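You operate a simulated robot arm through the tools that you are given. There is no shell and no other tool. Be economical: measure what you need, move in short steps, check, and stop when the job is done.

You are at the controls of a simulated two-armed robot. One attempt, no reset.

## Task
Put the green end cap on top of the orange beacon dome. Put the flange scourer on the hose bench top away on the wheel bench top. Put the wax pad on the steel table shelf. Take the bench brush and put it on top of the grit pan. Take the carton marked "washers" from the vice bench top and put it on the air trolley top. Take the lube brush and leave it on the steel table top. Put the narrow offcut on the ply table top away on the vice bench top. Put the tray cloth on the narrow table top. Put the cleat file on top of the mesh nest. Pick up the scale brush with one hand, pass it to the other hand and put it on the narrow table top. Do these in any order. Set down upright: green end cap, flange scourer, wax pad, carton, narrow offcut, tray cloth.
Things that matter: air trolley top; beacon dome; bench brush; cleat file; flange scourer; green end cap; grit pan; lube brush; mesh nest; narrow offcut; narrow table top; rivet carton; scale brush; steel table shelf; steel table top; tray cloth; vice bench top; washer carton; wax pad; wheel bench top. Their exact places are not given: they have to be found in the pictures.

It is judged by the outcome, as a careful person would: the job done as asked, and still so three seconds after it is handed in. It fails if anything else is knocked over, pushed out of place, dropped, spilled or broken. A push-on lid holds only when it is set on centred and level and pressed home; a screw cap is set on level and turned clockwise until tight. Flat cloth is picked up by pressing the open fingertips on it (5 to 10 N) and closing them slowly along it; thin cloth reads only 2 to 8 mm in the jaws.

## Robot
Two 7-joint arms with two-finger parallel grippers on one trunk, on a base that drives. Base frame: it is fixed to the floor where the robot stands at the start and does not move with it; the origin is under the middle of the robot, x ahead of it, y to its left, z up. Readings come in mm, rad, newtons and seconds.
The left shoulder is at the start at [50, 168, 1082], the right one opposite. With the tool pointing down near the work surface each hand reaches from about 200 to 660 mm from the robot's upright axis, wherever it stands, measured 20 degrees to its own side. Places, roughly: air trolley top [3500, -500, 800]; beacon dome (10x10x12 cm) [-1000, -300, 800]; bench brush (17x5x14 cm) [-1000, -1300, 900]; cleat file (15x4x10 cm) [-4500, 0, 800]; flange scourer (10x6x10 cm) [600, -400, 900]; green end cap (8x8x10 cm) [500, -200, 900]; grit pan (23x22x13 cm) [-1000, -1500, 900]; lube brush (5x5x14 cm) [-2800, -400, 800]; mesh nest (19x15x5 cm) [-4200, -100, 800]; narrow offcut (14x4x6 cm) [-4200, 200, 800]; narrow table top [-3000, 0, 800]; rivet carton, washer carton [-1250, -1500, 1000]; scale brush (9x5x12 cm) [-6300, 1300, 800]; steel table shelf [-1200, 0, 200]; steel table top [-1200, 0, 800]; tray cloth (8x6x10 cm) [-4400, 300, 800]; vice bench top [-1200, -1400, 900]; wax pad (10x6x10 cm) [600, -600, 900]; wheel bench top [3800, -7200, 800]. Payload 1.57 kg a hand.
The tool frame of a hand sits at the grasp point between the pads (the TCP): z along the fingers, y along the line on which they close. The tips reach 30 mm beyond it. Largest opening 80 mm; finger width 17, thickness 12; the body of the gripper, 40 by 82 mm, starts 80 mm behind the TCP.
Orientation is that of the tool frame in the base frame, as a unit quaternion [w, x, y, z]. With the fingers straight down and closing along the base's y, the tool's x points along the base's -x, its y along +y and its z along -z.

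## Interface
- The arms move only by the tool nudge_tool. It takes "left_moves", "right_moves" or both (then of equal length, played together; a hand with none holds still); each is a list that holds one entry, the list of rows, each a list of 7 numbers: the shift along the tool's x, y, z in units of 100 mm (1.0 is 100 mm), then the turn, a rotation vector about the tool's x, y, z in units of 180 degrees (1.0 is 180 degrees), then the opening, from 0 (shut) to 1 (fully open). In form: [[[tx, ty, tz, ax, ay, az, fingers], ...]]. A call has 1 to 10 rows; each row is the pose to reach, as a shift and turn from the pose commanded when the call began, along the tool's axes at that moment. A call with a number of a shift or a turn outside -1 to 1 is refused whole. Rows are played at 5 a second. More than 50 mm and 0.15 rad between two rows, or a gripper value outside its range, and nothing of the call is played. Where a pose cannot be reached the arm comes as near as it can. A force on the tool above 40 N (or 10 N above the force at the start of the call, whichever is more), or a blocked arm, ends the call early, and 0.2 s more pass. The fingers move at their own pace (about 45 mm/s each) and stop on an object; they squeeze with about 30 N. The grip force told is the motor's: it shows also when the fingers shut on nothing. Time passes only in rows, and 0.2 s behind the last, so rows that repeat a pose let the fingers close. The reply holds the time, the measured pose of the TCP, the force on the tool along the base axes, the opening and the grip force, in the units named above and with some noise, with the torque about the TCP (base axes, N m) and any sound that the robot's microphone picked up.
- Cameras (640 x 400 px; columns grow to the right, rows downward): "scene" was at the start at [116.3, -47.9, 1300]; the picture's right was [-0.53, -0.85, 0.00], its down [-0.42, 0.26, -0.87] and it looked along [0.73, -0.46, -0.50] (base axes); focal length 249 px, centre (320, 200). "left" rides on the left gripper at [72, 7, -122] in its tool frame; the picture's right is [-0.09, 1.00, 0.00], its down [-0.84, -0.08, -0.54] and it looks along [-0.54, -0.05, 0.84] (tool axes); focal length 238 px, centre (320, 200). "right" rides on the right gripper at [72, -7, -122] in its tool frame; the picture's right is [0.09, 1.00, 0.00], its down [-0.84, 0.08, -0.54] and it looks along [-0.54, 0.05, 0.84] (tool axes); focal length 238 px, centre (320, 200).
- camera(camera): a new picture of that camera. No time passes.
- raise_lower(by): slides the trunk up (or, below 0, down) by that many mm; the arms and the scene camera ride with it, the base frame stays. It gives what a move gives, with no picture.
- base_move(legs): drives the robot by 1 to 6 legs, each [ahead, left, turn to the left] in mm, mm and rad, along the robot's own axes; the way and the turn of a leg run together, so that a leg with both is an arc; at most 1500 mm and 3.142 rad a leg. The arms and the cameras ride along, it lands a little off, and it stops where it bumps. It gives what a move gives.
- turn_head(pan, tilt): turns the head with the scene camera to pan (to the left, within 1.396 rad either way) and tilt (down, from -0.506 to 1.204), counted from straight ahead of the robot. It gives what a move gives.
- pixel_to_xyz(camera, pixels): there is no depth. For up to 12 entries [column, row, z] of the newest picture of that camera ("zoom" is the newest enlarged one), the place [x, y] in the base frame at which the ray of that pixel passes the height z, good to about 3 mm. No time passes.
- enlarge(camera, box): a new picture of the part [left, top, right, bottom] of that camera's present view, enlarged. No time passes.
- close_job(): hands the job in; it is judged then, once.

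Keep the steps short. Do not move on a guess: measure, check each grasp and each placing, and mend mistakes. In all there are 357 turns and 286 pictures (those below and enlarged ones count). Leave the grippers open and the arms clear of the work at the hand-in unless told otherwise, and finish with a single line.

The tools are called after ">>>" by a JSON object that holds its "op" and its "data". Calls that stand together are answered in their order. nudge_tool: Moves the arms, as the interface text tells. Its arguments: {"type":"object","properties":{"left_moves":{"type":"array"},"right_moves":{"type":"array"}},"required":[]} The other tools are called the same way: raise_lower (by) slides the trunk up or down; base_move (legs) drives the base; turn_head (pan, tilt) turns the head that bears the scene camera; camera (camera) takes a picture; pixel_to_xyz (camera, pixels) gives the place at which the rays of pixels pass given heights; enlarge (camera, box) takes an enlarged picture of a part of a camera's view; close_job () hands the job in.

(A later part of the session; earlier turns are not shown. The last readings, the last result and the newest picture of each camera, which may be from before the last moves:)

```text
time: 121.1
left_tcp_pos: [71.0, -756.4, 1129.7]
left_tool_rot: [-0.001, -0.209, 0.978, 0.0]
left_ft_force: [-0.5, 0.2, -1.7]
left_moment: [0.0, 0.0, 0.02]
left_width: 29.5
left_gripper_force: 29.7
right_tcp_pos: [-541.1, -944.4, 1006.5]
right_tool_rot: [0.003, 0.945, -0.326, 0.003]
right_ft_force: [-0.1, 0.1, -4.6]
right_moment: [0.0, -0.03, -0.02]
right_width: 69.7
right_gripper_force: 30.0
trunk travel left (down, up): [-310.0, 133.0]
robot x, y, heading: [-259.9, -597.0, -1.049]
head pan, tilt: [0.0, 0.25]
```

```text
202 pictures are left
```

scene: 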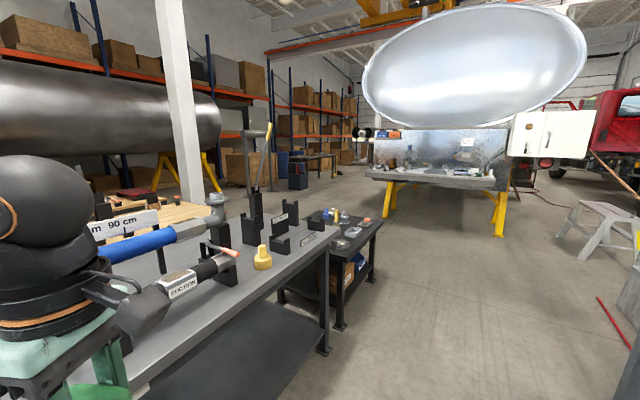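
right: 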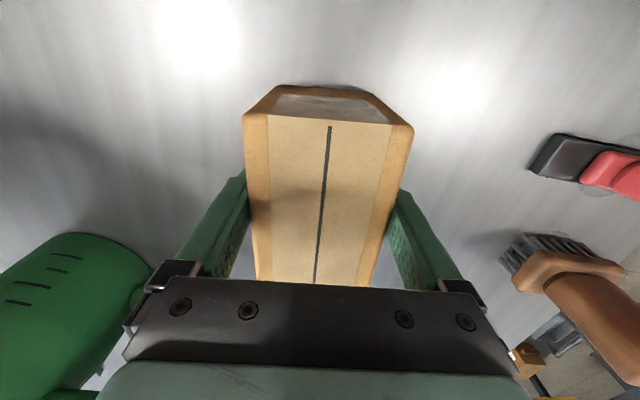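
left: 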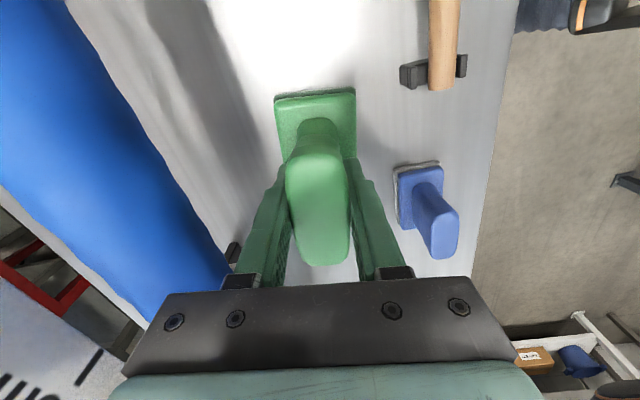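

>>> {"op": "pixel_to_xyz", "data": {"camera": "scene", "pixels": [[325, 352, 0], [340, 328, 0], [385, 258, 0], [390, 207, 0], [500, 236, 0], [305, 190, 0], [230, 195, 0], [335, 175, 0], [640, 300, 0], [560, 250, 0], [480, 185, 0]]}}

>>> {"op": "turn_head", "data": {"pan": 0.6, "tilt": 0.15}}

>>> {"op": "camera", "data": {"camera": "scene"}}

```text
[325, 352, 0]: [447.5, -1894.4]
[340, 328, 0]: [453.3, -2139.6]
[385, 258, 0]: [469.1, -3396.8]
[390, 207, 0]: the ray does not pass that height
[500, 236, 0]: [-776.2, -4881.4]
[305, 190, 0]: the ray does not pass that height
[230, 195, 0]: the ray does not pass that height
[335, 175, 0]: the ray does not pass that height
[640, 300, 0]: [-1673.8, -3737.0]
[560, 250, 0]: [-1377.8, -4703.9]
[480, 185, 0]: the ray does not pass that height
```

```text
time: 122.1
left_tcp_pos: [70.7, -757.8, 1129.6]
left_tool_rot: [0.001, -0.209, 0.978, 0.0]
left_ft_force: [-0.5, -0.7, -2.4]
left_moment: [-0.02, 0.02, 0.01]
left_width: 29.7
left_gripper_force: 30.4
right_tcp_pos: [-542.4, -945.0, 1006.9]
right_tool_rot: [0.003, 0.945, -0.326, 0.003]
right_ft_force: [-0.3, -0.3, -5.4]
right_moment: [-0.05, 0.01, 0.01]
right_width: 69.7
right_gripper_force: 29.9
trunk travel left (down, up): [-310.0, 133.0]
robot x, y, heading: [-258.6, -592.8, -1.047]
head pan, tilt: [0.6, 0.15]
```

```text
201 pictures are left
```

scene: 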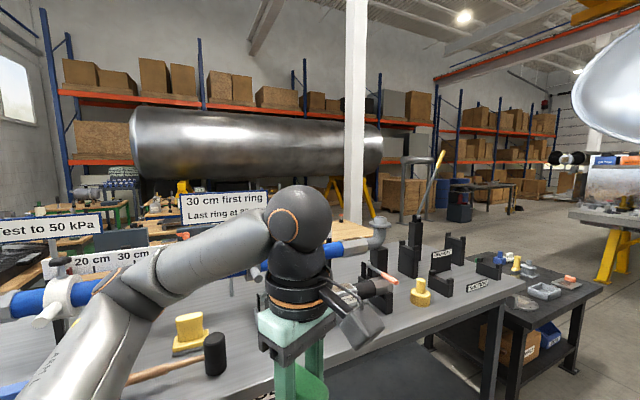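

The bench ends near y -1900 and a small table follows. I'll drive along the aisle to about y -3500 and look again.

>>> {"op": "base_move", "data": {"legs": [[0, 0, -0.524], [1450, 60, 0], [1450, 0, 0]]}}

>>> {"op": "turn_head", "data": {"pan": 1.0, "tilt": 0.2}}

>>> {"op": "camera", "data": {"camera": "scene"}}

>>> {"op": "turn_head", "data": {"pan": 0.1, "tilt": 0.2}}

>>> {"op": "camera", "data": {"camera": "scene"}}

```text
time: 137.2
left_tcp_pos: [46.8, -3711.7, 1129.4]
left_tool_rot: [0.0, 0.041, 0.999, 0.0]
left_ft_force: [-0.8, 0.3, -1.3]
left_moment: [-0.02, 0.03, 0.01]
left_width: 29.7
left_gripper_force: 30.3
right_tcp_pos: [-580.6, -3581.5, 1006.3]
right_tool_rot: [0.004, 0.834, -0.552, 0.001]
right_ft_force: [0.4, -0.8, -5.5]
right_moment: [0.0, 0.02, 0.0]
right_width: 69.8
right_gripper_force: 30.0
trunk travel left (down, up): [-310.0, 133.0]
robot x, y, heading: [-166.0, -3410.9, -1.552]
head pan, tilt: [0.6, 0.15]
```

```text
time: 138.1
left_tcp_pos: [48.3, -3712.6, 1128.1]
left_tool_rot: [0.0, 0.041, 0.999, 0.0]
left_ft_force: [0.0, 0.7, -2.1]
left_moment: [0.04, -0.03, -0.03]
left_width: 29.6
left_gripper_force: 30.1
right_tcp_pos: [-579.9, -3581.2, 1005.2]
right_tool_rot: [0.004, 0.834, -0.551, 0.003]
right_ft_force: [-0.3, 0.0, -5.6]
right_moment: [0.01, -0.02, -0.02]
right_width: 69.8
right_gripper_force: 30.2
trunk travel left (down, up): [-310.0, 133.0]
robot x, y, heading: [-161.2, -3410.0, -1.551]
head pan, tilt: [1.0, 0.201]
```

```text
200 pictures are left
```

scene: 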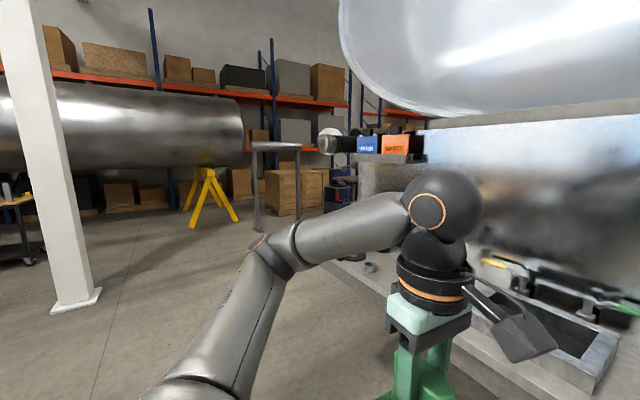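

```text
time: 139.3
left_tcp_pos: [47.6, -3712.3, 1128.1]
left_tool_rot: [0.001, 0.042, 0.999, -0.001]
left_ft_force: [0.1, -0.1, -2.7]
left_moment: [-0.01, 0.01, -0.01]
left_width: 29.7
left_gripper_force: 29.7
right_tcp_pos: [-579.7, -3581.1, 1006.7]
right_tool_rot: [0.004, 0.834, -0.551, 0.003]
right_ft_force: [0.4, 0.3, -5.3]
right_moment: [-0.01, -0.02, -0.02]
right_width: 69.7
right_gripper_force: 29.5
trunk travel left (down, up): [-310.0, 133.0]
robot x, y, heading: [-164.9, -3412.2, -1.557]
head pan, tilt: [0.099, 0.201]
```

```text
199 pictures are left
```

scene: 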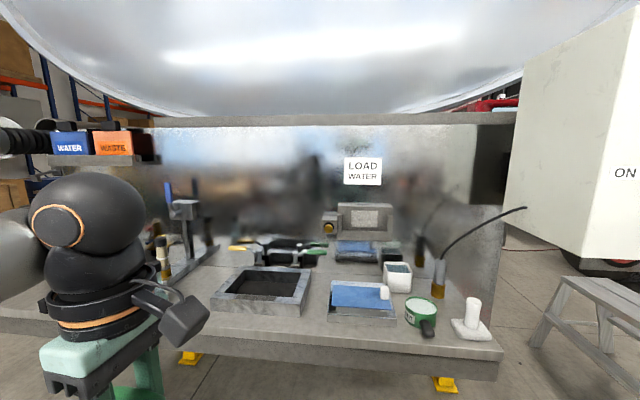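

I'm close to the tank bench. I'll back up 450, turn to face +x, and look.

>>> {"op": "base_move", "data": {"legs": [[-350, 0, 0], [0, 0, 1.55]]}}

>>> {"op": "turn_head", "data": {"pan": 0.25, "tilt": 0.25}}

>>> {"op": "camera", "data": {"camera": "scene"}}

>>> {"op": "turn_head", "data": {"pan": -0.5, "tilt": 0.25}}

>>> {"op": "camera", "data": {"camera": "scene"}}

```text
time: 145.5
left_tcp_pos: [128.1, -2835.0, 1129.3]
left_tool_rot: [-0.001, -0.681, 0.732, 0.0]
left_ft_force: [-0.1, -1.0, -2.3]
left_moment: [-0.01, 0.0, 0.01]
left_width: 29.3
left_gripper_force: 30.4
right_tcp_pos: [2.0, -3463.9, 1004.6]
right_tool_rot: [0.001, 0.979, 0.206, 0.004]
right_ft_force: [0.4, 0.5, -3.7]
right_moment: [0.0, 0.0, -0.02]
right_width: 69.8
right_gripper_force: 30.7
trunk travel left (down, up): [-310.0, 133.0]
robot x, y, heading: [-168.9, -3048.3, 0.029]
head pan, tilt: [0.099, 0.201]
```

```text
time: 146.2
left_tcp_pos: [129.3, -2836.0, 1129.0]
left_tool_rot: [0.0, -0.681, 0.732, 0.0]
left_ft_force: [1.6, 0.6, -2.2]
left_moment: [0.01, -0.01, 0.02]
left_width: 29.8
left_gripper_force: 29.9
right_tcp_pos: [3.6, -3464.9, 1005.4]
right_tool_rot: [0.001, 0.979, 0.205, 0.004]
right_ft_force: [0.3, -0.6, -4.5]
right_moment: [0.03, -0.02, 0.0]
right_width: 69.9
right_gripper_force: 30.1
trunk travel left (down, up): [-310.0, 133.0]
robot x, y, heading: [-171.0, -3048.2, 0.025]
head pan, tilt: [0.25, 0.25]
```

```text
198 pictures are left
```

scene: 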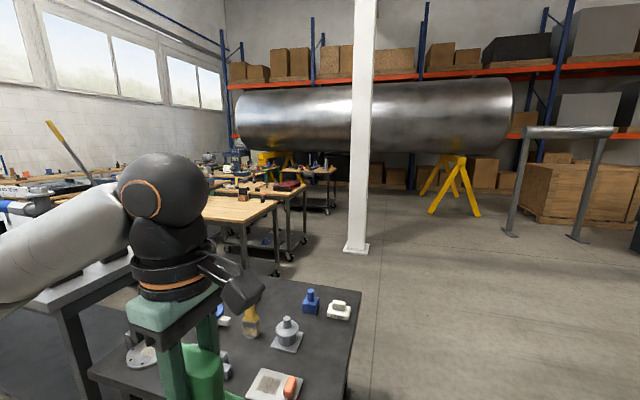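

```text
time: 147.3
left_tcp_pos: [129.1, -2834.5, 1128.9]
left_tool_rot: [0.0, -0.68, 0.733, -0.001]
left_ft_force: [-0.3, -0.2, -1.9]
left_moment: [-0.02, -0.01, -0.02]
left_width: 29.5
left_gripper_force: 30.0
right_tcp_pos: [3.9, -3465.1, 1006.0]
right_tool_rot: [0.001, 0.979, 0.205, 0.004]
right_ft_force: [1.3, -0.2, -4.7]
right_moment: [0.0, 0.0, 0.0]
right_width: 70.0
right_gripper_force: 30.2
trunk travel left (down, up): [-310.0, 133.0]
robot x, y, heading: [-171.4, -3050.6, 0.024]
head pan, tilt: [-0.499, 0.25]
```

```text
197 pictures are left
```

scene: 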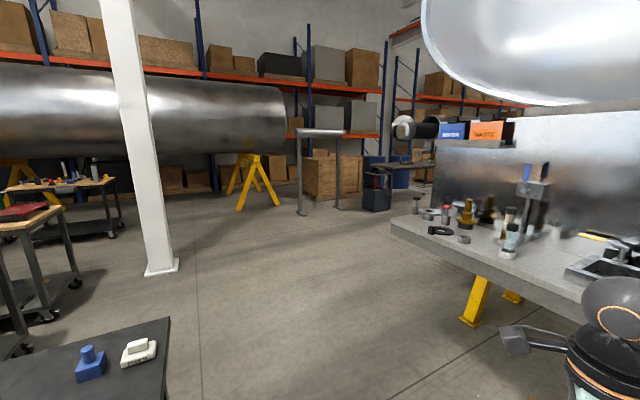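

>>> {"op": "pixel_to_xyz", "data": {"camera": "scene", "pixels": [[162, 270, 0], [168, 320, 760], [392, 225, 800], [460, 322, 0], [265, 208, 0], [300, 213, 0], [372, 210, 0], [75, 285, 0], [115, 237, 0], [420, 190, 0], [240, 380, 0]]}}

>>> {"op": "enlarge", "data": {"camera": "scene", "box": [280, 110, 440, 230]}}

```text
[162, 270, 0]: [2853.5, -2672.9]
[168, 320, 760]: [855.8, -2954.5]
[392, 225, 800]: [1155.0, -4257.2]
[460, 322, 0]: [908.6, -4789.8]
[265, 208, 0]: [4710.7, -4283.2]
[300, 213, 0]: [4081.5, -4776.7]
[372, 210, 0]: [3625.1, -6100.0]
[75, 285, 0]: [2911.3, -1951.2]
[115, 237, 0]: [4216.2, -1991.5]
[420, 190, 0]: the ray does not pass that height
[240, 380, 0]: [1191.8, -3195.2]
```

```text
3.33 times, centred on (360, 170) of scene
```

zoom: 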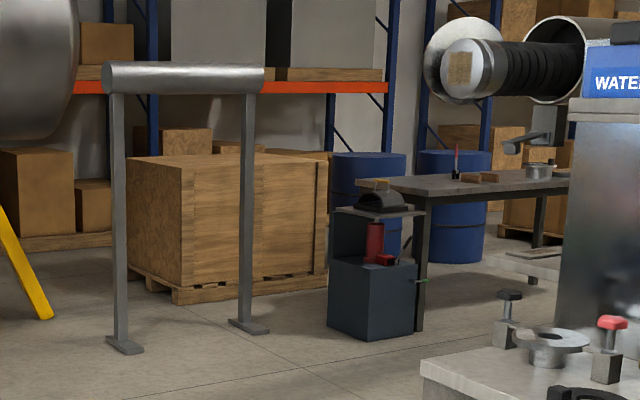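

The way is open. I'll shift a bit right and drive ahead to about x 2000, then look both ways.

>>> {"op": "base_move", "data": {"legs": [[300, -300, -0.025], [1450, 0, 0], [450, 0, 0]]}}

>>> {"op": "turn_head", "data": {"pan": 0.9, "tilt": 0.2}}

>>> {"op": "camera", "data": {"camera": "scene"}}

>>> {"op": "turn_head", "data": {"pan": -0.8, "tilt": 0.2}}

>>> {"op": "camera", "data": {"camera": "scene"}}

```text
time: 159.1
left_tcp_pos: [2353.7, -3209.9, 1129.9]
left_tool_rot: [0.0, -0.656, 0.755, 0.0]
left_ft_force: [0.2, 0.3, -1.2]
left_moment: [0.03, -0.02, 0.04]
left_width: 29.7
left_gripper_force: 30.5
right_tcp_pos: [2186.0, -3826.7, 1006.0]
right_tool_rot: [0.001, 0.985, 0.173, 0.004]
right_ft_force: [-0.1, -0.4, -4.9]
right_moment: [-0.01, 0.01, -0.03]
right_width: 69.7
right_gripper_force: 29.8
trunk travel left (down, up): [-310.0, 133.0]
robot x, y, heading: [2038.4, -3404.1, -0.039]
head pan, tilt: [-0.499, 0.25]
```

```text
time: 160.6
left_tcp_pos: [2353.0, -3209.5, 1128.6]
left_tool_rot: [-0.001, -0.656, 0.754, 0.0]
left_ft_force: [-0.4, 0.3, -2.8]
left_moment: [-0.02, 0.02, -0.06]
left_width: 30.0
left_gripper_force: 29.8
right_tcp_pos: [2185.6, -3828.4, 1005.0]
right_tool_rot: [0.001, 0.985, 0.172, 0.004]
right_ft_force: [-0.8, -0.1, -4.7]
right_moment: [0.0, -0.01, 0.01]
right_width: 70.0
right_gripper_force: 30.0
trunk travel left (down, up): [-310.0, 133.0]
robot x, y, heading: [2039.2, -3404.7, -0.04]
head pan, tilt: [0.901, 0.201]
```

```text
195 pictures are left
```

scene: 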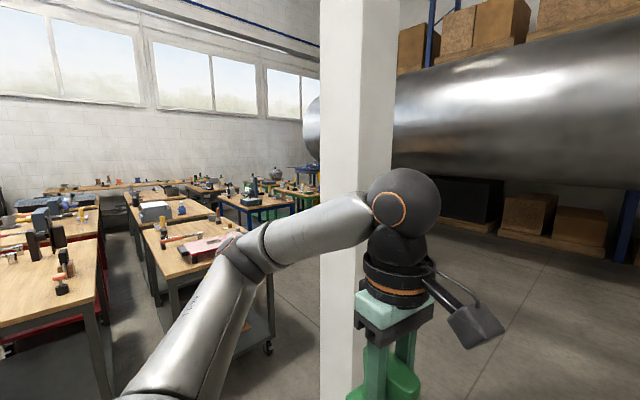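

```text
time: 162.3
left_tcp_pos: [2351.1, -3209.0, 1129.0]
left_tool_rot: [0.0, -0.656, 0.755, 0.0]
left_ft_force: [-0.2, -0.6, -2.1]
left_moment: [0.02, 0.0, 0.01]
left_width: 29.7
left_gripper_force: 29.6
right_tcp_pos: [2185.8, -3827.0, 1007.7]
right_tool_rot: [0.001, 0.985, 0.172, 0.004]
right_ft_force: [-0.8, 0.0, -5.0]
right_moment: [0.02, 0.0, 0.0]
right_width: 69.5
right_gripper_force: 29.9
trunk travel left (down, up): [-310.0, 133.0]
robot x, y, heading: [2043.1, -3405.3, -0.04]
head pan, tilt: [-0.799, 0.201]
```

```text
194 pictures are left
```

scene: 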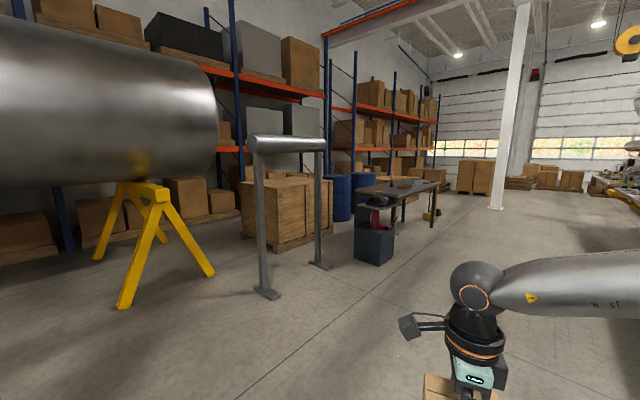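

>>> {"op": "pixel_to_xyz", "data": {"camera": "scene", "pixels": [[375, 264, 0], [395, 250, 0], [432, 228, 0], [438, 183, 800], [372, 195, 800], [405, 197, 800], [360, 187, 800], [265, 298, 0], [320, 268, 0], [497, 208, 0]]}}

>>> {"op": "enlarge", "data": {"camera": "scene", "box": [330, 150, 460, 270]}}

```text
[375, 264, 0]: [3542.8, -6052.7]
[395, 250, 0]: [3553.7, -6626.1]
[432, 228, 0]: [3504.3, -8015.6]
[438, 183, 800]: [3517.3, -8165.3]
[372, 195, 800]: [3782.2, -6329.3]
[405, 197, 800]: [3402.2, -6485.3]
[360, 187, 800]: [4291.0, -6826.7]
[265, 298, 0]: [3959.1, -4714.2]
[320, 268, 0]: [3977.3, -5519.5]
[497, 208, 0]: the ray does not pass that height
```

```text
3.33 times, centred on (395, 210) of scene
```

zoom: 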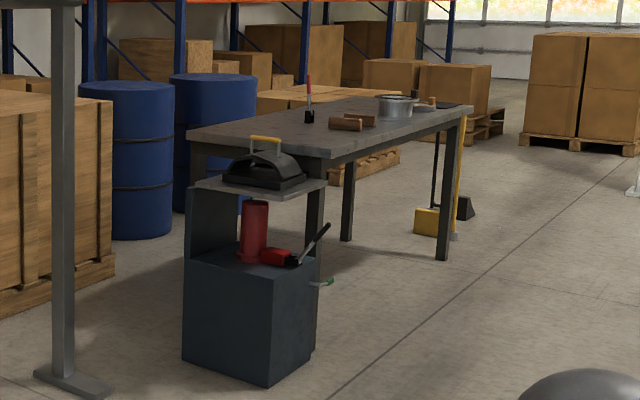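

The wheel bench front edge is at x about 3500, y -6500 to -8100. I'll strafe down there with heading about 0.

>>> {"op": "base_move", "data": {"legs": [[300, -1250, 0.04], [300, -1250, 0], [470, -1245, 0]]}}

>>> {"op": "turn_head", "data": {"pan": 0.2, "tilt": 0.5}}

>>> {"op": "camera", "data": {"camera": "scene"}}

```text
time: 181.2
left_tcp_pos: [3348.7, -6985.8, 1130.0]
left_tool_rot: [0.0, -0.656, 0.754, 0.0]
left_ft_force: [0.2, -0.9, -2.3]
left_moment: [0.01, 0.02, 0.0]
left_width: 29.8
left_gripper_force: 29.9
right_tcp_pos: [3181.6, -7604.8, 1005.2]
right_tool_rot: [0.001, 0.985, 0.172, 0.004]
right_ft_force: [0.1, -0.3, -5.6]
right_moment: [-0.03, 0.0, 0.02]
right_width: 69.8
right_gripper_force: 29.8
trunk travel left (down, up): [-310.0, 133.0]
robot x, y, heading: [3038.7, -7178.7, -0.043]
head pan, tilt: [-0.799, 0.201]
```

```text
time: 182.4
left_tcp_pos: [3349.1, -6986.4, 1129.6]
left_tool_rot: [0.001, -0.655, 0.755, 0.0]
left_ft_force: [0.8, 0.6, -1.3]
left_moment: [0.02, -0.01, 0.0]
left_width: 29.8
left_gripper_force: 30.2
right_tcp_pos: [3181.5, -7603.2, 1007.5]
right_tool_rot: [0.001, 0.985, 0.172, 0.004]
right_ft_force: [-0.3, -0.1, -5.4]
right_moment: [-0.02, 0.01, -0.01]
right_width: 69.4
right_gripper_force: 29.7
trunk travel left (down, up): [-310.0, 133.0]
robot x, y, heading: [3035.0, -7177.1, -0.039]
head pan, tilt: [0.201, 0.499]
```

```text
192 pictures are left
```

scene: 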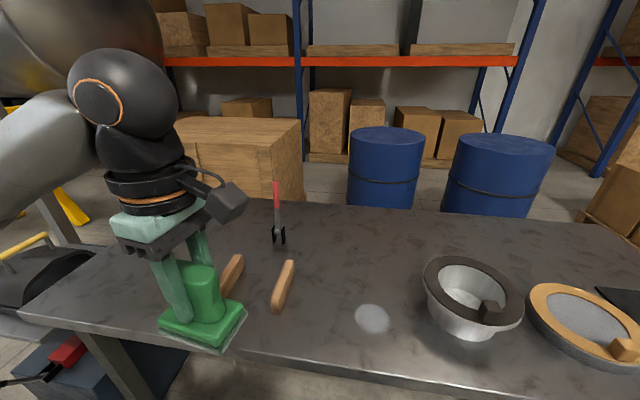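

>>> {"op": "pixel_to_xyz", "data": {"camera": "scene", "pixels": [[350, 360, 780], [371, 318, 780], [345, 275, 780], [290, 265, 780], [275, 310, 780], [375, 262, 780], [100, 325, 780], [425, 300, 780], [350, 360, 800]]}}

>>> {"op": "enlarge", "data": {"camera": "scene", "box": [240, 200, 460, 380]}}

>>> {"op": "camera", "data": {"camera": "left"}}

```text
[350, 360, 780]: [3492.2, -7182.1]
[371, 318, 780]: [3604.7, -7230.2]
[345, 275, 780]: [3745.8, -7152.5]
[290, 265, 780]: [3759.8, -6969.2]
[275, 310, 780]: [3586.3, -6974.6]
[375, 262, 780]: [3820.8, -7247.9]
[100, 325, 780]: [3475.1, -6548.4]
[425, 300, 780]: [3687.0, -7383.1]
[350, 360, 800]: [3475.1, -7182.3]
```

```text
2.22 times, centred on (350, 290) of scene
```

zoom: 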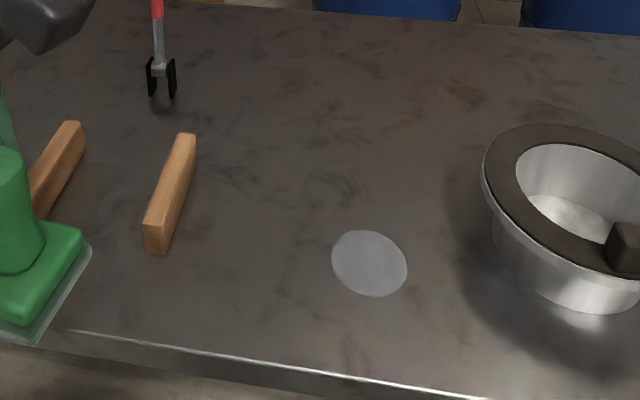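

```text
190 pictures are left
```

left: 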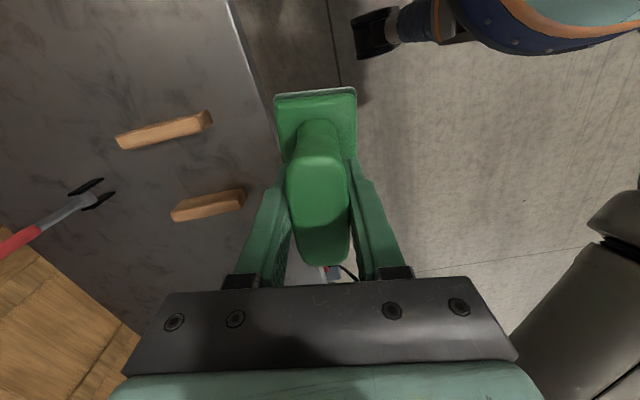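

Clear spot at about (3640,-7105). I'll drive ahead 200 and right 110, then extend.

>>> {"op": "base_move", "data": {"legs": [[200, -110, 0]]}}

>>> {"op": "nudge_tool", "data": {"left_moves": [[[0, -0.4, 0.3, 0, 0, 0, 0.1], [0, -0.8, 0.6, 0, 0, 0, 0.1], [0, -0.9, 0.9, 0, 0, 0, 0.1], [0, -0.9, 1.0, 0, 0, 0, 0.1]]]}}

>>> {"op": "camera", "data": {"camera": "scene"}}

```text
time: 184.2
left_tcp_pos: [3554.7, -7105.4, 1128.6]
left_tool_rot: [0.0, -0.654, 0.757, 0.0]
left_ft_force: [0.1, -0.1, -1.8]
left_moment: [-0.02, 0.0, 0.03]
left_width: 29.9
left_gripper_force: 30.2
right_tcp_pos: [3384.9, -7722.6, 1006.2]
right_tool_rot: [0.002, 0.985, 0.17, 0.003]
right_ft_force: [-0.4, -0.3, -5.6]
right_moment: [-0.01, -0.03, 0.01]
right_width: 69.9
right_gripper_force: 29.8
trunk travel left (down, up): [-310.0, 133.0]
robot x, y, heading: [3240.4, -7297.3, -0.043]
head pan, tilt: [0.201, 0.499]
```

```text
time: 185.2
left_tcp_pos: [3644.2, -7118.3, 1029.3]
left_tool_rot: [0.001, -0.654, 0.756, 0.0]
left_ft_force: [0.1, -0.9, -1.9]
left_moment: [-0.01, -0.01, -0.02]
left_width: 30.0
left_gripper_force: 29.7
right_tcp_pos: [3385.2, -7722.0, 1006.6]
right_tool_rot: [0.001, 0.985, 0.17, 0.004]
right_ft_force: [0.2, 0.2, -5.1]
right_moment: [0.0, -0.03, -0.03]
right_width: 69.9
right_gripper_force: 30.0
trunk travel left (down, up): [-310.0, 133.0]
robot x, y, heading: [3241.3, -7300.2, -0.046]
head pan, tilt: [0.201, 0.499]
```

```text
189 pictures are left
```

scene: 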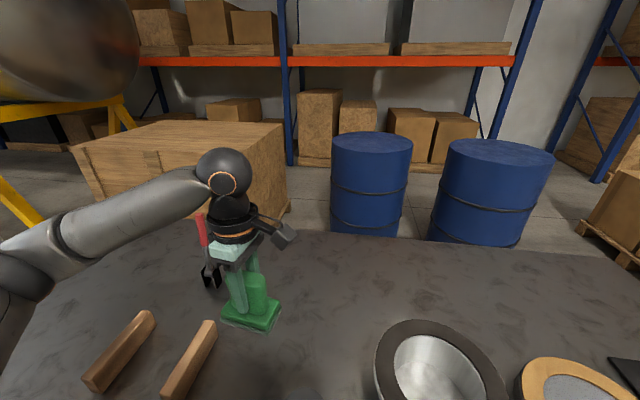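

Good clearance. I'll lower 120 then slow to contact, expected near z 858–880.

>>> {"op": "nudge_tool", "data": {"left_moves": [[[0, 0, 0.4, 0, 0, 0, 0.1], [0, 0, 0.8, 0, 0, 0, 0.1], [0, 0, 1.0, 0, 0, 0, 0.1], [0, 0, 1.0, 0, 0, 0, 0.1]]]}}

>>> {"op": "nudge_tool", "data": {"left_moves": [[[0, 0, 0.2, 0, 0, 0, 0.1], [0, 0, 0.35, 0, 0, 0, 0.1], [0, 0, 0.45, 0, 0, 0, 0.1], [0, 0, 0.52, 0, 0, 0, 0.1], [0, 0, 0.59, 0, 0, 0, 0.1], [0, 0, 0.66, 0, 0, 0, 0.1], [0, 0, 0.73, 0, 0, 0, 0.1], [0, 0, 0.8, 0, 0, 0, 0.1], [0, 0, 0.86, 0, 0, 0, 0.1]]]}}

>>> {"op": "enlarge", "data": {"camera": "scene", "box": [140, 230, 360, 400]}}

```text
time: 186.2
left_tcp_pos: [3642.6, -7118.6, 925.9]
left_tool_rot: [0.001, -0.654, 0.756, 0.001]
left_ft_force: [-0.4, -0.9, -2.4]
left_moment: [0.04, -0.02, -0.01]
left_width: 29.8
left_gripper_force: 30.3
right_tcp_pos: [3385.1, -7722.7, 1006.5]
right_tool_rot: [0.001, 0.985, 0.17, 0.003]
right_ft_force: [0.4, -0.5, -5.0]
right_moment: [0.01, -0.04, 0.0]
right_width: 69.7
right_gripper_force: 29.9
trunk travel left (down, up): [-310.0, 133.0]
robot x, y, heading: [3240.5, -7296.0, -0.044]
head pan, tilt: [0.201, 0.499]
```

```text
time: 186.9
left_tcp_pos: [3644.1, -7118.9, 898.6]
left_tool_rot: [0.001, -0.653, 0.757, -0.004]
left_ft_force: [-6.3, 0.7, 16.8]
left_moment: [0.31, 0.85, 0.08]
left_width: 30.0
left_gripper_force: 12.6
right_tcp_pos: [3383.8, -7721.9, 1007.3]
right_tool_rot: [0.0, 0.985, 0.171, 0.004]
right_ft_force: [0.6, -0.3, -4.4]
right_moment: [-0.03, 0.01, -0.02]
right_width: 69.9
right_gripper_force: 29.9
trunk travel left (down, up): [-310.0, 133.0]
robot x, y, heading: [3241.0, -7295.5, -0.048]
head pan, tilt: [0.201, 0.499]
stopped in row 3 (left hand): the force on the tool passed its limit (the readings are from after the stop); the commanded pose is now the measured one
```

```text
2.35 times, centred on (250, 315) of scene
```

zoom: 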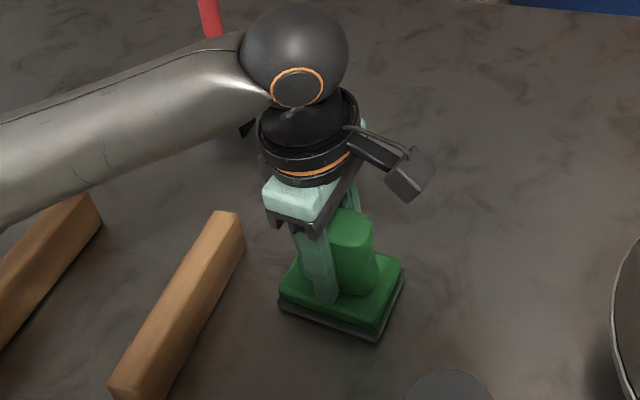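

It rests on the bench at z 898. I'll open and rise.

>>> {"op": "nudge_tool", "data": {"left_moves": [[[0, 0, -0.01, 0, 0, 0, 0.1], [0, 0, -0.01, 0, 0, 0, 0.4], [0, 0, -0.01, 0, 0, 0, 0.9], [0, 0, -0.01, 0, 0, 0, 1], [0, 0, -0.3, 0, 0, 0, 1], [0, 0, -0.7, 0, 0, 0, 1], [0, 0, -1.0, 0, 0, 0, 1]]]}}

>>> {"op": "camera", "data": {"camera": "scene"}}

```text
time: 188.5
left_tcp_pos: [3647.0, -7117.2, 999.3]
left_tool_rot: [0.001, -0.654, 0.756, -0.003]
left_ft_force: [0.6, -0.8, 0.0]
left_moment: [0.0, 0.01, 0.02]
left_width: 80.1
left_gripper_force: 0.1
right_tcp_pos: [3384.2, -7722.0, 1005.3]
right_tool_rot: [0.001, 0.985, 0.17, 0.004]
right_ft_force: [0.9, -0.3, -4.1]
right_moment: [0.01, -0.04, -0.04]
right_width: 69.9
right_gripper_force: 30.0
trunk travel left (down, up): [-310.0, 133.0]
robot x, y, heading: [3241.0, -7297.5, -0.042]
head pan, tilt: [0.201, 0.499]
```

```text
187 pictures are left
```

scene: 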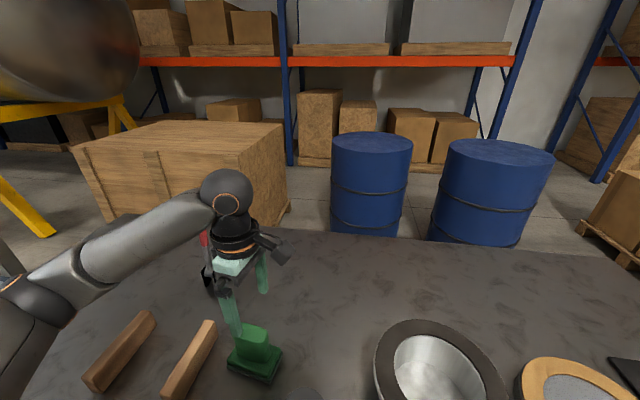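

The scourer stands upright. I'll retract the left hand and drive back toward the trolley area.

>>> {"op": "nudge_tool", "data": {"left_moves": [[[0, 0.3, -0.3, 0, 0, 0, 1], [0, 0.6, -0.6, 0, 0, 0, 1], [0, 0.9, -0.9, 0, 0, 0, 1]]]}}

>>> {"op": "base_move", "data": {"legs": [[-450, 1250, 0.044], [-250, 1250, 0], [-250, 1250, 0], [0, 0, 1.2]]}}

>>> {"op": "turn_head", "data": {"pan": 0, "tilt": 0.2}}

>>> {"op": "camera", "data": {"camera": "scene"}}

```text
time: 189.3
left_tcp_pos: [3552.1, -7104.6, 1087.2]
left_tool_rot: [0.001, -0.654, 0.756, -0.003]
left_ft_force: [-0.1, 0.2, -0.2]
left_moment: [0.0, -0.04, 0.01]
left_width: 79.9
left_gripper_force: 0.0
right_tcp_pos: [3382.4, -7722.5, 1006.6]
right_tool_rot: [0.002, 0.985, 0.171, 0.005]
right_ft_force: [-0.6, -0.2, -4.2]
right_moment: [-0.02, -0.01, 0.0]
right_width: 69.7
right_gripper_force: 30.0
trunk travel left (down, up): [-310.0, 133.0]
robot x, y, heading: [3240.2, -7299.4, -0.046]
head pan, tilt: [0.201, 0.499]
```

```text
time: 210.9
left_tcp_pos: [2248.7, -3194.7, 1087.9]
left_tool_rot: [-0.002, 0.973, -0.231, 0.001]
left_ft_force: [0.6, 1.0, -0.5]
left_moment: [-0.02, -0.02, -0.03]
left_width: 80.0
left_gripper_force: 0.0
right_tcp_pos: [2782.8, -3551.7, 1006.7]
right_tool_rot: [-0.001, 0.699, 0.715, 0.004]
right_ft_force: [0.8, 0.0, -5.1]
right_moment: [-0.01, -0.01, -0.02]
right_width: 69.9
right_gripper_force: 29.7
trunk travel left (down, up): [-310.0, 133.0]
robot x, y, heading: [2334.9, -3554.6, 1.204]
head pan, tilt: [0.201, 0.499]
```

```text
time: 211.7
left_tcp_pos: [2249.6, -3195.5, 1087.9]
left_tool_rot: [-0.003, 0.973, -0.231, 0.001]
left_ft_force: [-0.7, 0.1, 0.1]
left_moment: [-0.03, 0.02, -0.03]
left_width: 79.8
left_gripper_force: 0.0
right_tcp_pos: [2783.2, -3549.4, 1005.9]
right_tool_rot: [-0.002, 0.699, 0.715, 0.004]
right_ft_force: [-0.1, 0.4, -5.0]
right_moment: [-0.01, 0.02, 0.0]
right_width: 69.8
right_gripper_force: 29.9
trunk travel left (down, up): [-310.0, 133.0]
robot x, y, heading: [2338.1, -3558.5, 1.209]
head pan, tilt: [0.0, 0.201]
```

```text
186 pictures are left
```

scene: 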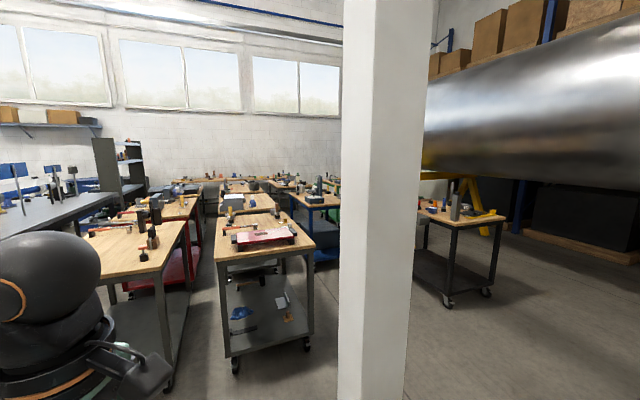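

>>> {"op": "enlarge", "data": {"camera": "scene", "box": [180, 160, 350, 280]}}

>>> {"op": "pixel_to_xyz", "data": {"camera": "scene", "pixels": [[315, 205, 800], [290, 192, 800], [338, 198, 800], [260, 240, 800], [235, 372, 0], [308, 350, 0], [445, 305, 0], [320, 262, 0], [240, 205, 800], [245, 190, 800]]}}

```text
3.33 times, centred on (265, 220) of scene
```

zoom: 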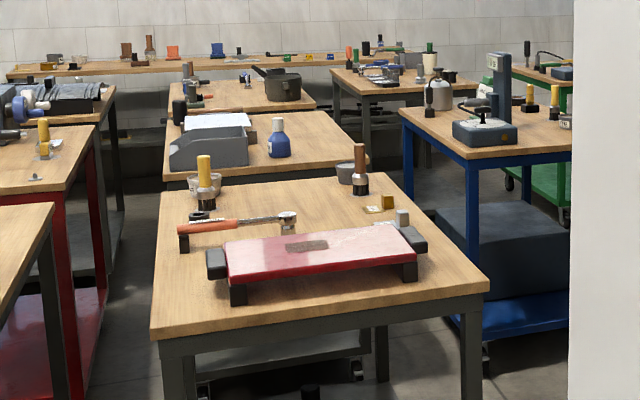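

```text
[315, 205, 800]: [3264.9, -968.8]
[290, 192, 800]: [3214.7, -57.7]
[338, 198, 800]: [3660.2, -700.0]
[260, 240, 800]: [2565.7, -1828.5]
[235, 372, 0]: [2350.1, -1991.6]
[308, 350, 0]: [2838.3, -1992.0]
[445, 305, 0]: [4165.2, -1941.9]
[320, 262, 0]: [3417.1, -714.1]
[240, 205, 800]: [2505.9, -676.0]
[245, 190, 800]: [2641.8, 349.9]
```

The blue trolley near (3400,-700) matches the air trolley. I'll go right of the pillar and up to y about -1750, then look.

>>> {"op": "base_move", "data": {"legs": [[0, 0, 0.362], [200, -1010, 0], [1450, 0, 0], [150, 0, 0]]}}

>>> {"op": "turn_head", "data": {"pan": -0.1, "tilt": 0.4}}

>>> {"op": "camera", "data": {"camera": "scene"}}

```text
time: 220.4
left_tcp_pos: [3149.4, -2781.9, 1088.3]
left_tool_rot: [-0.011, 0.999, -0.051, -0.008]
left_ft_force: [0.8, -0.1, 0.4]
left_moment: [0.0, -0.01, 0.0]
left_width: 80.0
left_gripper_force: 0.2
right_tcp_pos: [3779.0, -2911.0, 1006.7]
right_tool_rot: [-0.007, 0.554, 0.832, 0.006]
right_ft_force: [0.8, -0.1, -4.6]
right_moment: [-0.04, 0.0, 0.05]
right_width: 69.5
right_gripper_force: 30.3
trunk travel left (down, up): [-310.0, 133.0]
robot x, y, heading: [3363.8, -3064.1, 1.58]
head pan, tilt: [0.0, 0.201]
stopped in leg 3: the robot was blocked; the commanded pose is now the measured one
```

```text
time: 221.1
left_tcp_pos: [3149.8, -2780.7, 1087.1]
left_tool_rot: [-0.012, 0.999, -0.052, -0.008]
left_ft_force: [0.2, 1.1, 0.3]
left_moment: [0.01, 0.0, -0.01]
left_width: 80.0
left_gripper_force: 0.0
right_tcp_pos: [3779.6, -2912.6, 1007.5]
right_tool_rot: [-0.007, 0.557, 0.831, 0.009]
right_ft_force: [-0.5, -0.4, -4.8]
right_moment: [-0.01, 0.01, 0.01]
right_width: 69.5
right_gripper_force: 30.4
trunk travel left (down, up): [-310.0, 133.0]
robot x, y, heading: [3362.6, -3065.2, 1.576]
head pan, tilt: [-0.099, 0.4]
```

```text
184 pictures are left
```

scene: 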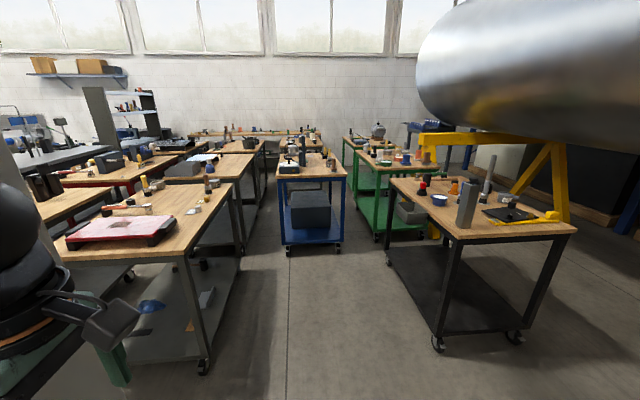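

Blocked, likely by the left hand at the pillar. I'll measure the corridor, then back off, sidestep right and pull the left arm in.

>>> {"op": "pixel_to_xyz", "data": {"camera": "scene", "pixels": [[203, 370, 0], [437, 348, 0], [240, 235, 800], [388, 182, 800], [388, 265, 0], [280, 178, 800], [347, 178, 800], [310, 160, 800], [245, 255, 0], [288, 252, 0], [340, 252, 0], [375, 240, 0]]}}

>>> {"op": "enlarge", "data": {"camera": "scene", "box": [240, 130, 400, 260]}}

>>> {"op": "camera", "data": {"camera": "left"}}

```text
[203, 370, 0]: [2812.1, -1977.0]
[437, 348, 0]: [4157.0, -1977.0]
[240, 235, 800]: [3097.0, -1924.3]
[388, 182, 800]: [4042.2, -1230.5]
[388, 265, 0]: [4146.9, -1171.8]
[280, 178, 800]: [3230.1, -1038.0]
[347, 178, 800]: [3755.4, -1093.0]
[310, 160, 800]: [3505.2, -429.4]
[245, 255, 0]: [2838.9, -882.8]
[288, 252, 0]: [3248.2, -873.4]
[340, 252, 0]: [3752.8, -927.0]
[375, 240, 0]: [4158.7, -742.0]
```

```text
3.08 times, centred on (320, 195) of scene
```

zoom: 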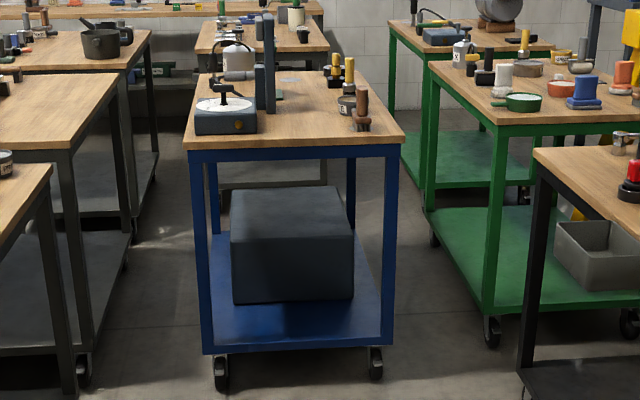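

```text
182 pictures are left
```

left: 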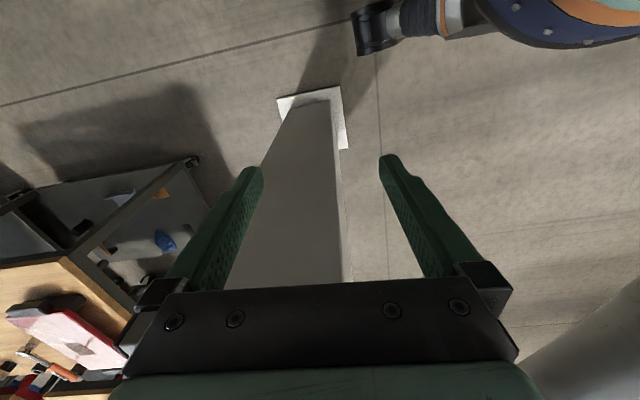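

The pillar is between the left fingers. I'll back off 250, draw both hands inward, sidestep, and go up the corridor.

>>> {"op": "base_move", "data": {"legs": [[-250, 0, 0]]}}

>>> {"op": "nudge_tool", "data": {"left_moves": [[[0.25, 0, 0, 0, 0, 0, 1], [0.5, 0, 0, 0, 0, 0, 1], [0.75, 0, 0, 0, 0, 0, 1]]], "right_moves": [[[0.35, -0.14, 0, 0, 0, 0, 0.3], [0.7, -0.28, 0, 0, 0, 0, 0.3], [1.0, -0.42, 0, 0, 0, 0, 0.3]]]}}

>>> {"op": "nudge_tool", "data": {"right_moves": [[[0.35, -0.14, 0, 0, 0, 0, 0.3], [0.7, -0.28, 0, 0, 0, 0, 0.3], [0.95, -0.41, 0, 0, 0, 0, 0.3]]]}}

>>> {"op": "base_move", "data": {"legs": [[0, -150, 0], [1350, 0, 0], [330, 60, 0]]}}

>>> {"op": "camera", "data": {"camera": "scene"}}

```text
time: 221.8
left_tcp_pos: [3148.9, -2780.9, 1087.2]
left_tool_rot: [-0.014, 0.999, -0.051, -0.009]
left_ft_force: [0.7, 0.5, 0.9]
left_moment: [0.01, -0.03, -0.01]
left_width: 80.1
left_gripper_force: 0.0
right_tcp_pos: [3779.7, -2909.9, 1005.2]
right_tool_rot: [-0.007, 0.553, 0.833, 0.004]
right_ft_force: [-0.5, -0.1, -5.1]
right_moment: [0.01, 0.0, -0.01]
right_width: 69.7
right_gripper_force: 30.6
trunk travel left (down, up): [-310.0, 133.0]
robot x, y, heading: [3359.1, -3070.7, 1.58]
head pan, tilt: [-0.099, 0.4]
stopped in leg 1: the robot was blocked; the commanded pose is now the measured one
```

```text
time: 222.6
left_tcp_pos: [3211.0, -2796.5, 1082.6]
left_tool_rot: [-0.013, 0.999, -0.034, 0.001]
left_ft_force: [-0.3, 0.4, 0.6]
left_moment: [0.05, -0.02, -0.02]
left_width: 79.9
left_gripper_force: 0.0
right_tcp_pos: [3692.5, -2840.4, 1013.0]
right_tool_rot: [-0.005, 0.552, 0.834, 0.014]
right_ft_force: [-0.6, -0.7, -5.6]
right_moment: [0.0, 0.03, -0.02]
right_width: 70.0
right_gripper_force: 29.6
trunk travel left (down, up): [-310.0, 133.0]
robot x, y, heading: [3358.9, -3068.2, 1.589]
head pan, tilt: [-0.099, 0.4]
```

```text
time: 223.4
left_tcp_pos: [3210.4, -2798.5, 1085.2]
left_tool_rot: [-0.015, 0.999, -0.036, 0.0]
left_ft_force: [-0.8, -0.5, -1.3]
left_moment: [-0.05, 0.01, -0.02]
left_width: 79.9
left_gripper_force: 0.2
right_tcp_pos: [3615.5, -2771.6, 1016.8]
right_tool_rot: [-0.006, 0.552, 0.834, 0.013]
right_ft_force: [0.4, 0.3, -4.7]
right_moment: [0.02, 0.02, 0.02]
right_width: 69.8
right_gripper_force: 30.5
trunk travel left (down, up): [-310.0, 133.0]
robot x, y, heading: [3359.5, -3070.7, 1.586]
head pan, tilt: [-0.099, 0.4]
```

```text
time: 224.3
left_tcp_pos: [3257.3, -2792.0, 1088.9]
left_tool_rot: [-0.018, 1.0, -0.025, -0.001]
left_ft_force: [-0.7, -0.3, -0.1]
left_moment: [-0.01, 0.01, -0.02]
left_width: 80.2
left_gripper_force: 0.0
right_tcp_pos: [3665.7, -2764.6, 1009.8]
right_tool_rot: [-0.008, 0.547, 0.837, 0.006]
right_ft_force: [-0.3, 0.0, -4.7]
right_moment: [-0.03, -0.02, 0.0]
right_width: 69.8
right_gripper_force: 30.1
trunk travel left (down, up): [-310.0, 133.0]
robot x, y, heading: [3402.0, -3070.1, 1.593]
head pan, tilt: [-0.099, 0.4]
stopped in leg 1: the robot was blocked; the commanded pose is now the measured one
```

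```text
181 pictures are left
```

scene: 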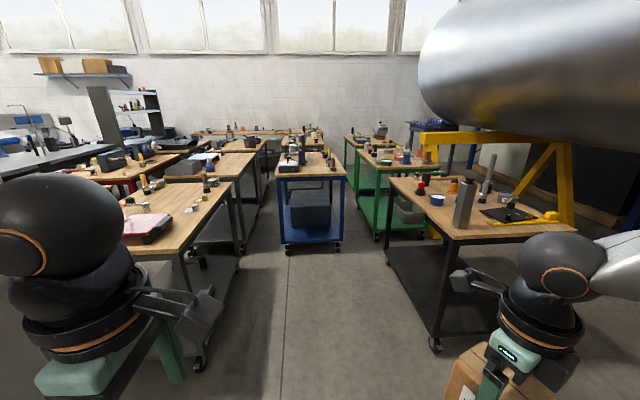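

>>> {"op": "camera", "data": {"camera": "left"}}

>>> {"op": "turn_head", "data": {"pan": 1.1, "tilt": 0.5}}

>>> {"op": "camera", "data": {"camera": "scene"}}

```text
180 pictures are left
```

left: 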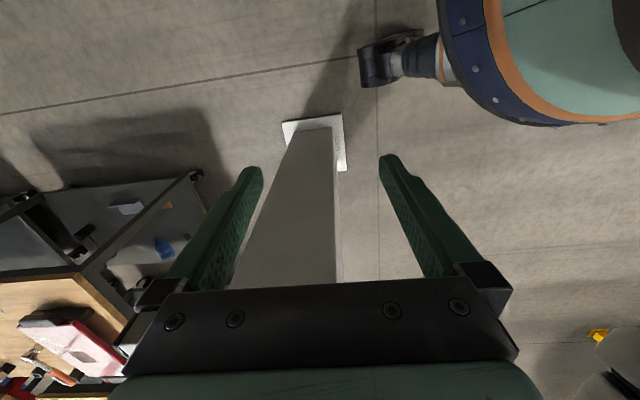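

```text
time: 225.7
left_tcp_pos: [3257.2, -2791.1, 1089.8]
left_tool_rot: [-0.019, 0.999, -0.027, 0.0]
left_ft_force: [-0.5, 0.0, 0.0]
left_moment: [-0.04, 0.02, 0.03]
left_width: 80.1
left_gripper_force: 0.0
right_tcp_pos: [3664.6, -2765.9, 1011.2]
right_tool_rot: [-0.009, 0.549, 0.836, 0.008]
right_ft_force: [0.1, 0.0, -5.3]
right_moment: [0.01, 0.0, 0.01]
right_width: 69.7
right_gripper_force: 30.2
trunk travel left (down, up): [-310.0, 133.0]
robot x, y, heading: [3401.8, -3067.9, 1.59]
head pan, tilt: [1.1, 0.499]
```

```text
179 pictures are left
```

scene: 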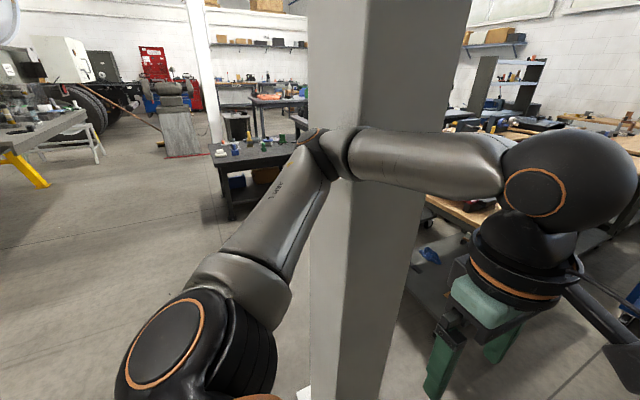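

The left elbow leans against the pillar's near side. Moving right should free it; I'll try again.

>>> {"op": "base_move", "data": {"legs": [[0, -200, 0]]}}

>>> {"op": "camera", "data": {"camera": "scene"}}

```text
time: 227.3
left_tcp_pos: [3458.4, -2773.6, 1083.0]
left_tool_rot: [-0.01, 0.999, -0.03, 0.001]
left_ft_force: [-0.8, 0.6, -0.1]
left_moment: [0.0, 0.04, 0.04]
left_width: 79.9
left_gripper_force: 0.0
right_tcp_pos: [3865.3, -2751.7, 1006.4]
right_tool_rot: [-0.002, 0.551, 0.835, 0.002]
right_ft_force: [0.2, 1.1, -5.8]
right_moment: [-0.01, 0.01, -0.01]
right_width: 69.8
right_gripper_force: 30.2
trunk travel left (down, up): [-310.0, 133.0]
robot x, y, heading: [3606.0, -3066.1, 1.586]
head pan, tilt: [1.1, 0.499]
```

```text
178 pictures are left
```

scene: 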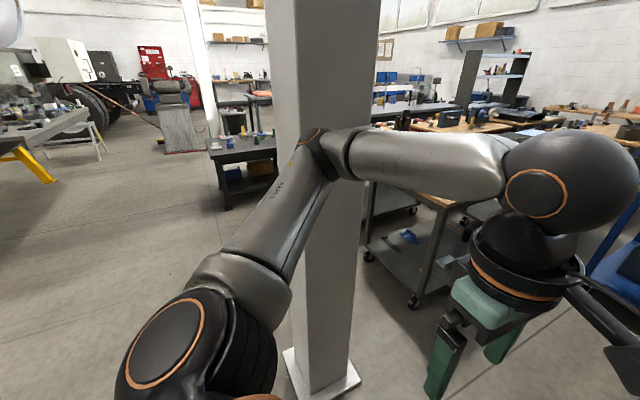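

Free now. I'll drive past the pillar and up to the blue trolley.

>>> {"op": "base_move", "data": {"legs": [[750, 0, -0.015], [950, 180, 0]]}}

>>> {"op": "turn_head", "data": {"pan": -0.2, "tilt": 0.65}}

>>> {"op": "camera", "data": {"camera": "scene"}}

```text
time: 236.0
left_tcp_pos: [3272.0, -1087.3, 1083.7]
left_tool_rot: [-0.01, 1.0, -0.03, 0.001]
left_ft_force: [-0.5, 0.2, 0.4]
left_moment: [0.0, 0.01, -0.02]
left_width: 79.9
left_gripper_force: 0.0
right_tcp_pos: [3680.9, -1065.8, 1006.7]
right_tool_rot: [-0.001, 0.551, 0.834, 0.002]
right_ft_force: [-0.3, -0.3, -5.5]
right_moment: [0.0, -0.01, 0.01]
right_width: 70.0
right_gripper_force: 29.8
trunk travel left (down, up): [-310.0, 133.0]
robot x, y, heading: [3419.0, -1377.1, 1.588]
head pan, tilt: [1.1, 0.499]
```

```text
time: 237.4
left_tcp_pos: [3272.5, -1087.1, 1084.6]
left_tool_rot: [-0.011, 0.999, -0.03, 0.001]
left_ft_force: [0.4, 0.0, 0.1]
left_moment: [-0.01, 0.01, 0.02]
left_width: 80.2
left_gripper_force: 0.1
right_tcp_pos: [3679.5, -1065.7, 1006.6]
right_tool_rot: [-0.002, 0.551, 0.835, 0.002]
right_ft_force: [-0.9, 0.4, -5.6]
right_moment: [-0.02, -0.01, -0.02]
right_width: 69.9
right_gripper_force: 30.3
trunk travel left (down, up): [-310.0, 133.0]
robot x, y, heading: [3418.4, -1381.9, 1.587]
head pan, tilt: [-0.201, 0.649]
```

```text
177 pictures are left
```

scene: 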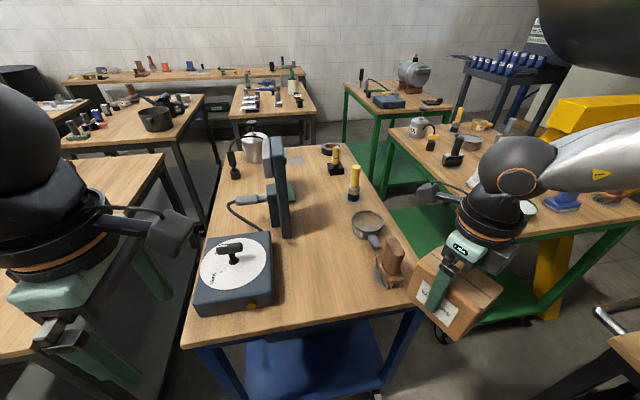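

>>> {"op": "pixel_to_xyz", "data": {"camera": "scene", "pixels": [[190, 345, 800], [415, 305, 800], [325, 270, 800], [330, 290, 800], [270, 300, 800], [385, 285, 800], [290, 235, 800], [360, 220, 800]]}}

```text
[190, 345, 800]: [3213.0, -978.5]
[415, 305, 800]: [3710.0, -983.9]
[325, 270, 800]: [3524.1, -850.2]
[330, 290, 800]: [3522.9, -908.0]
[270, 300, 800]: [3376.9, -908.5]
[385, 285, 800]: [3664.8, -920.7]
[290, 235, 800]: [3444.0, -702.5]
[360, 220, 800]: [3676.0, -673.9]
```

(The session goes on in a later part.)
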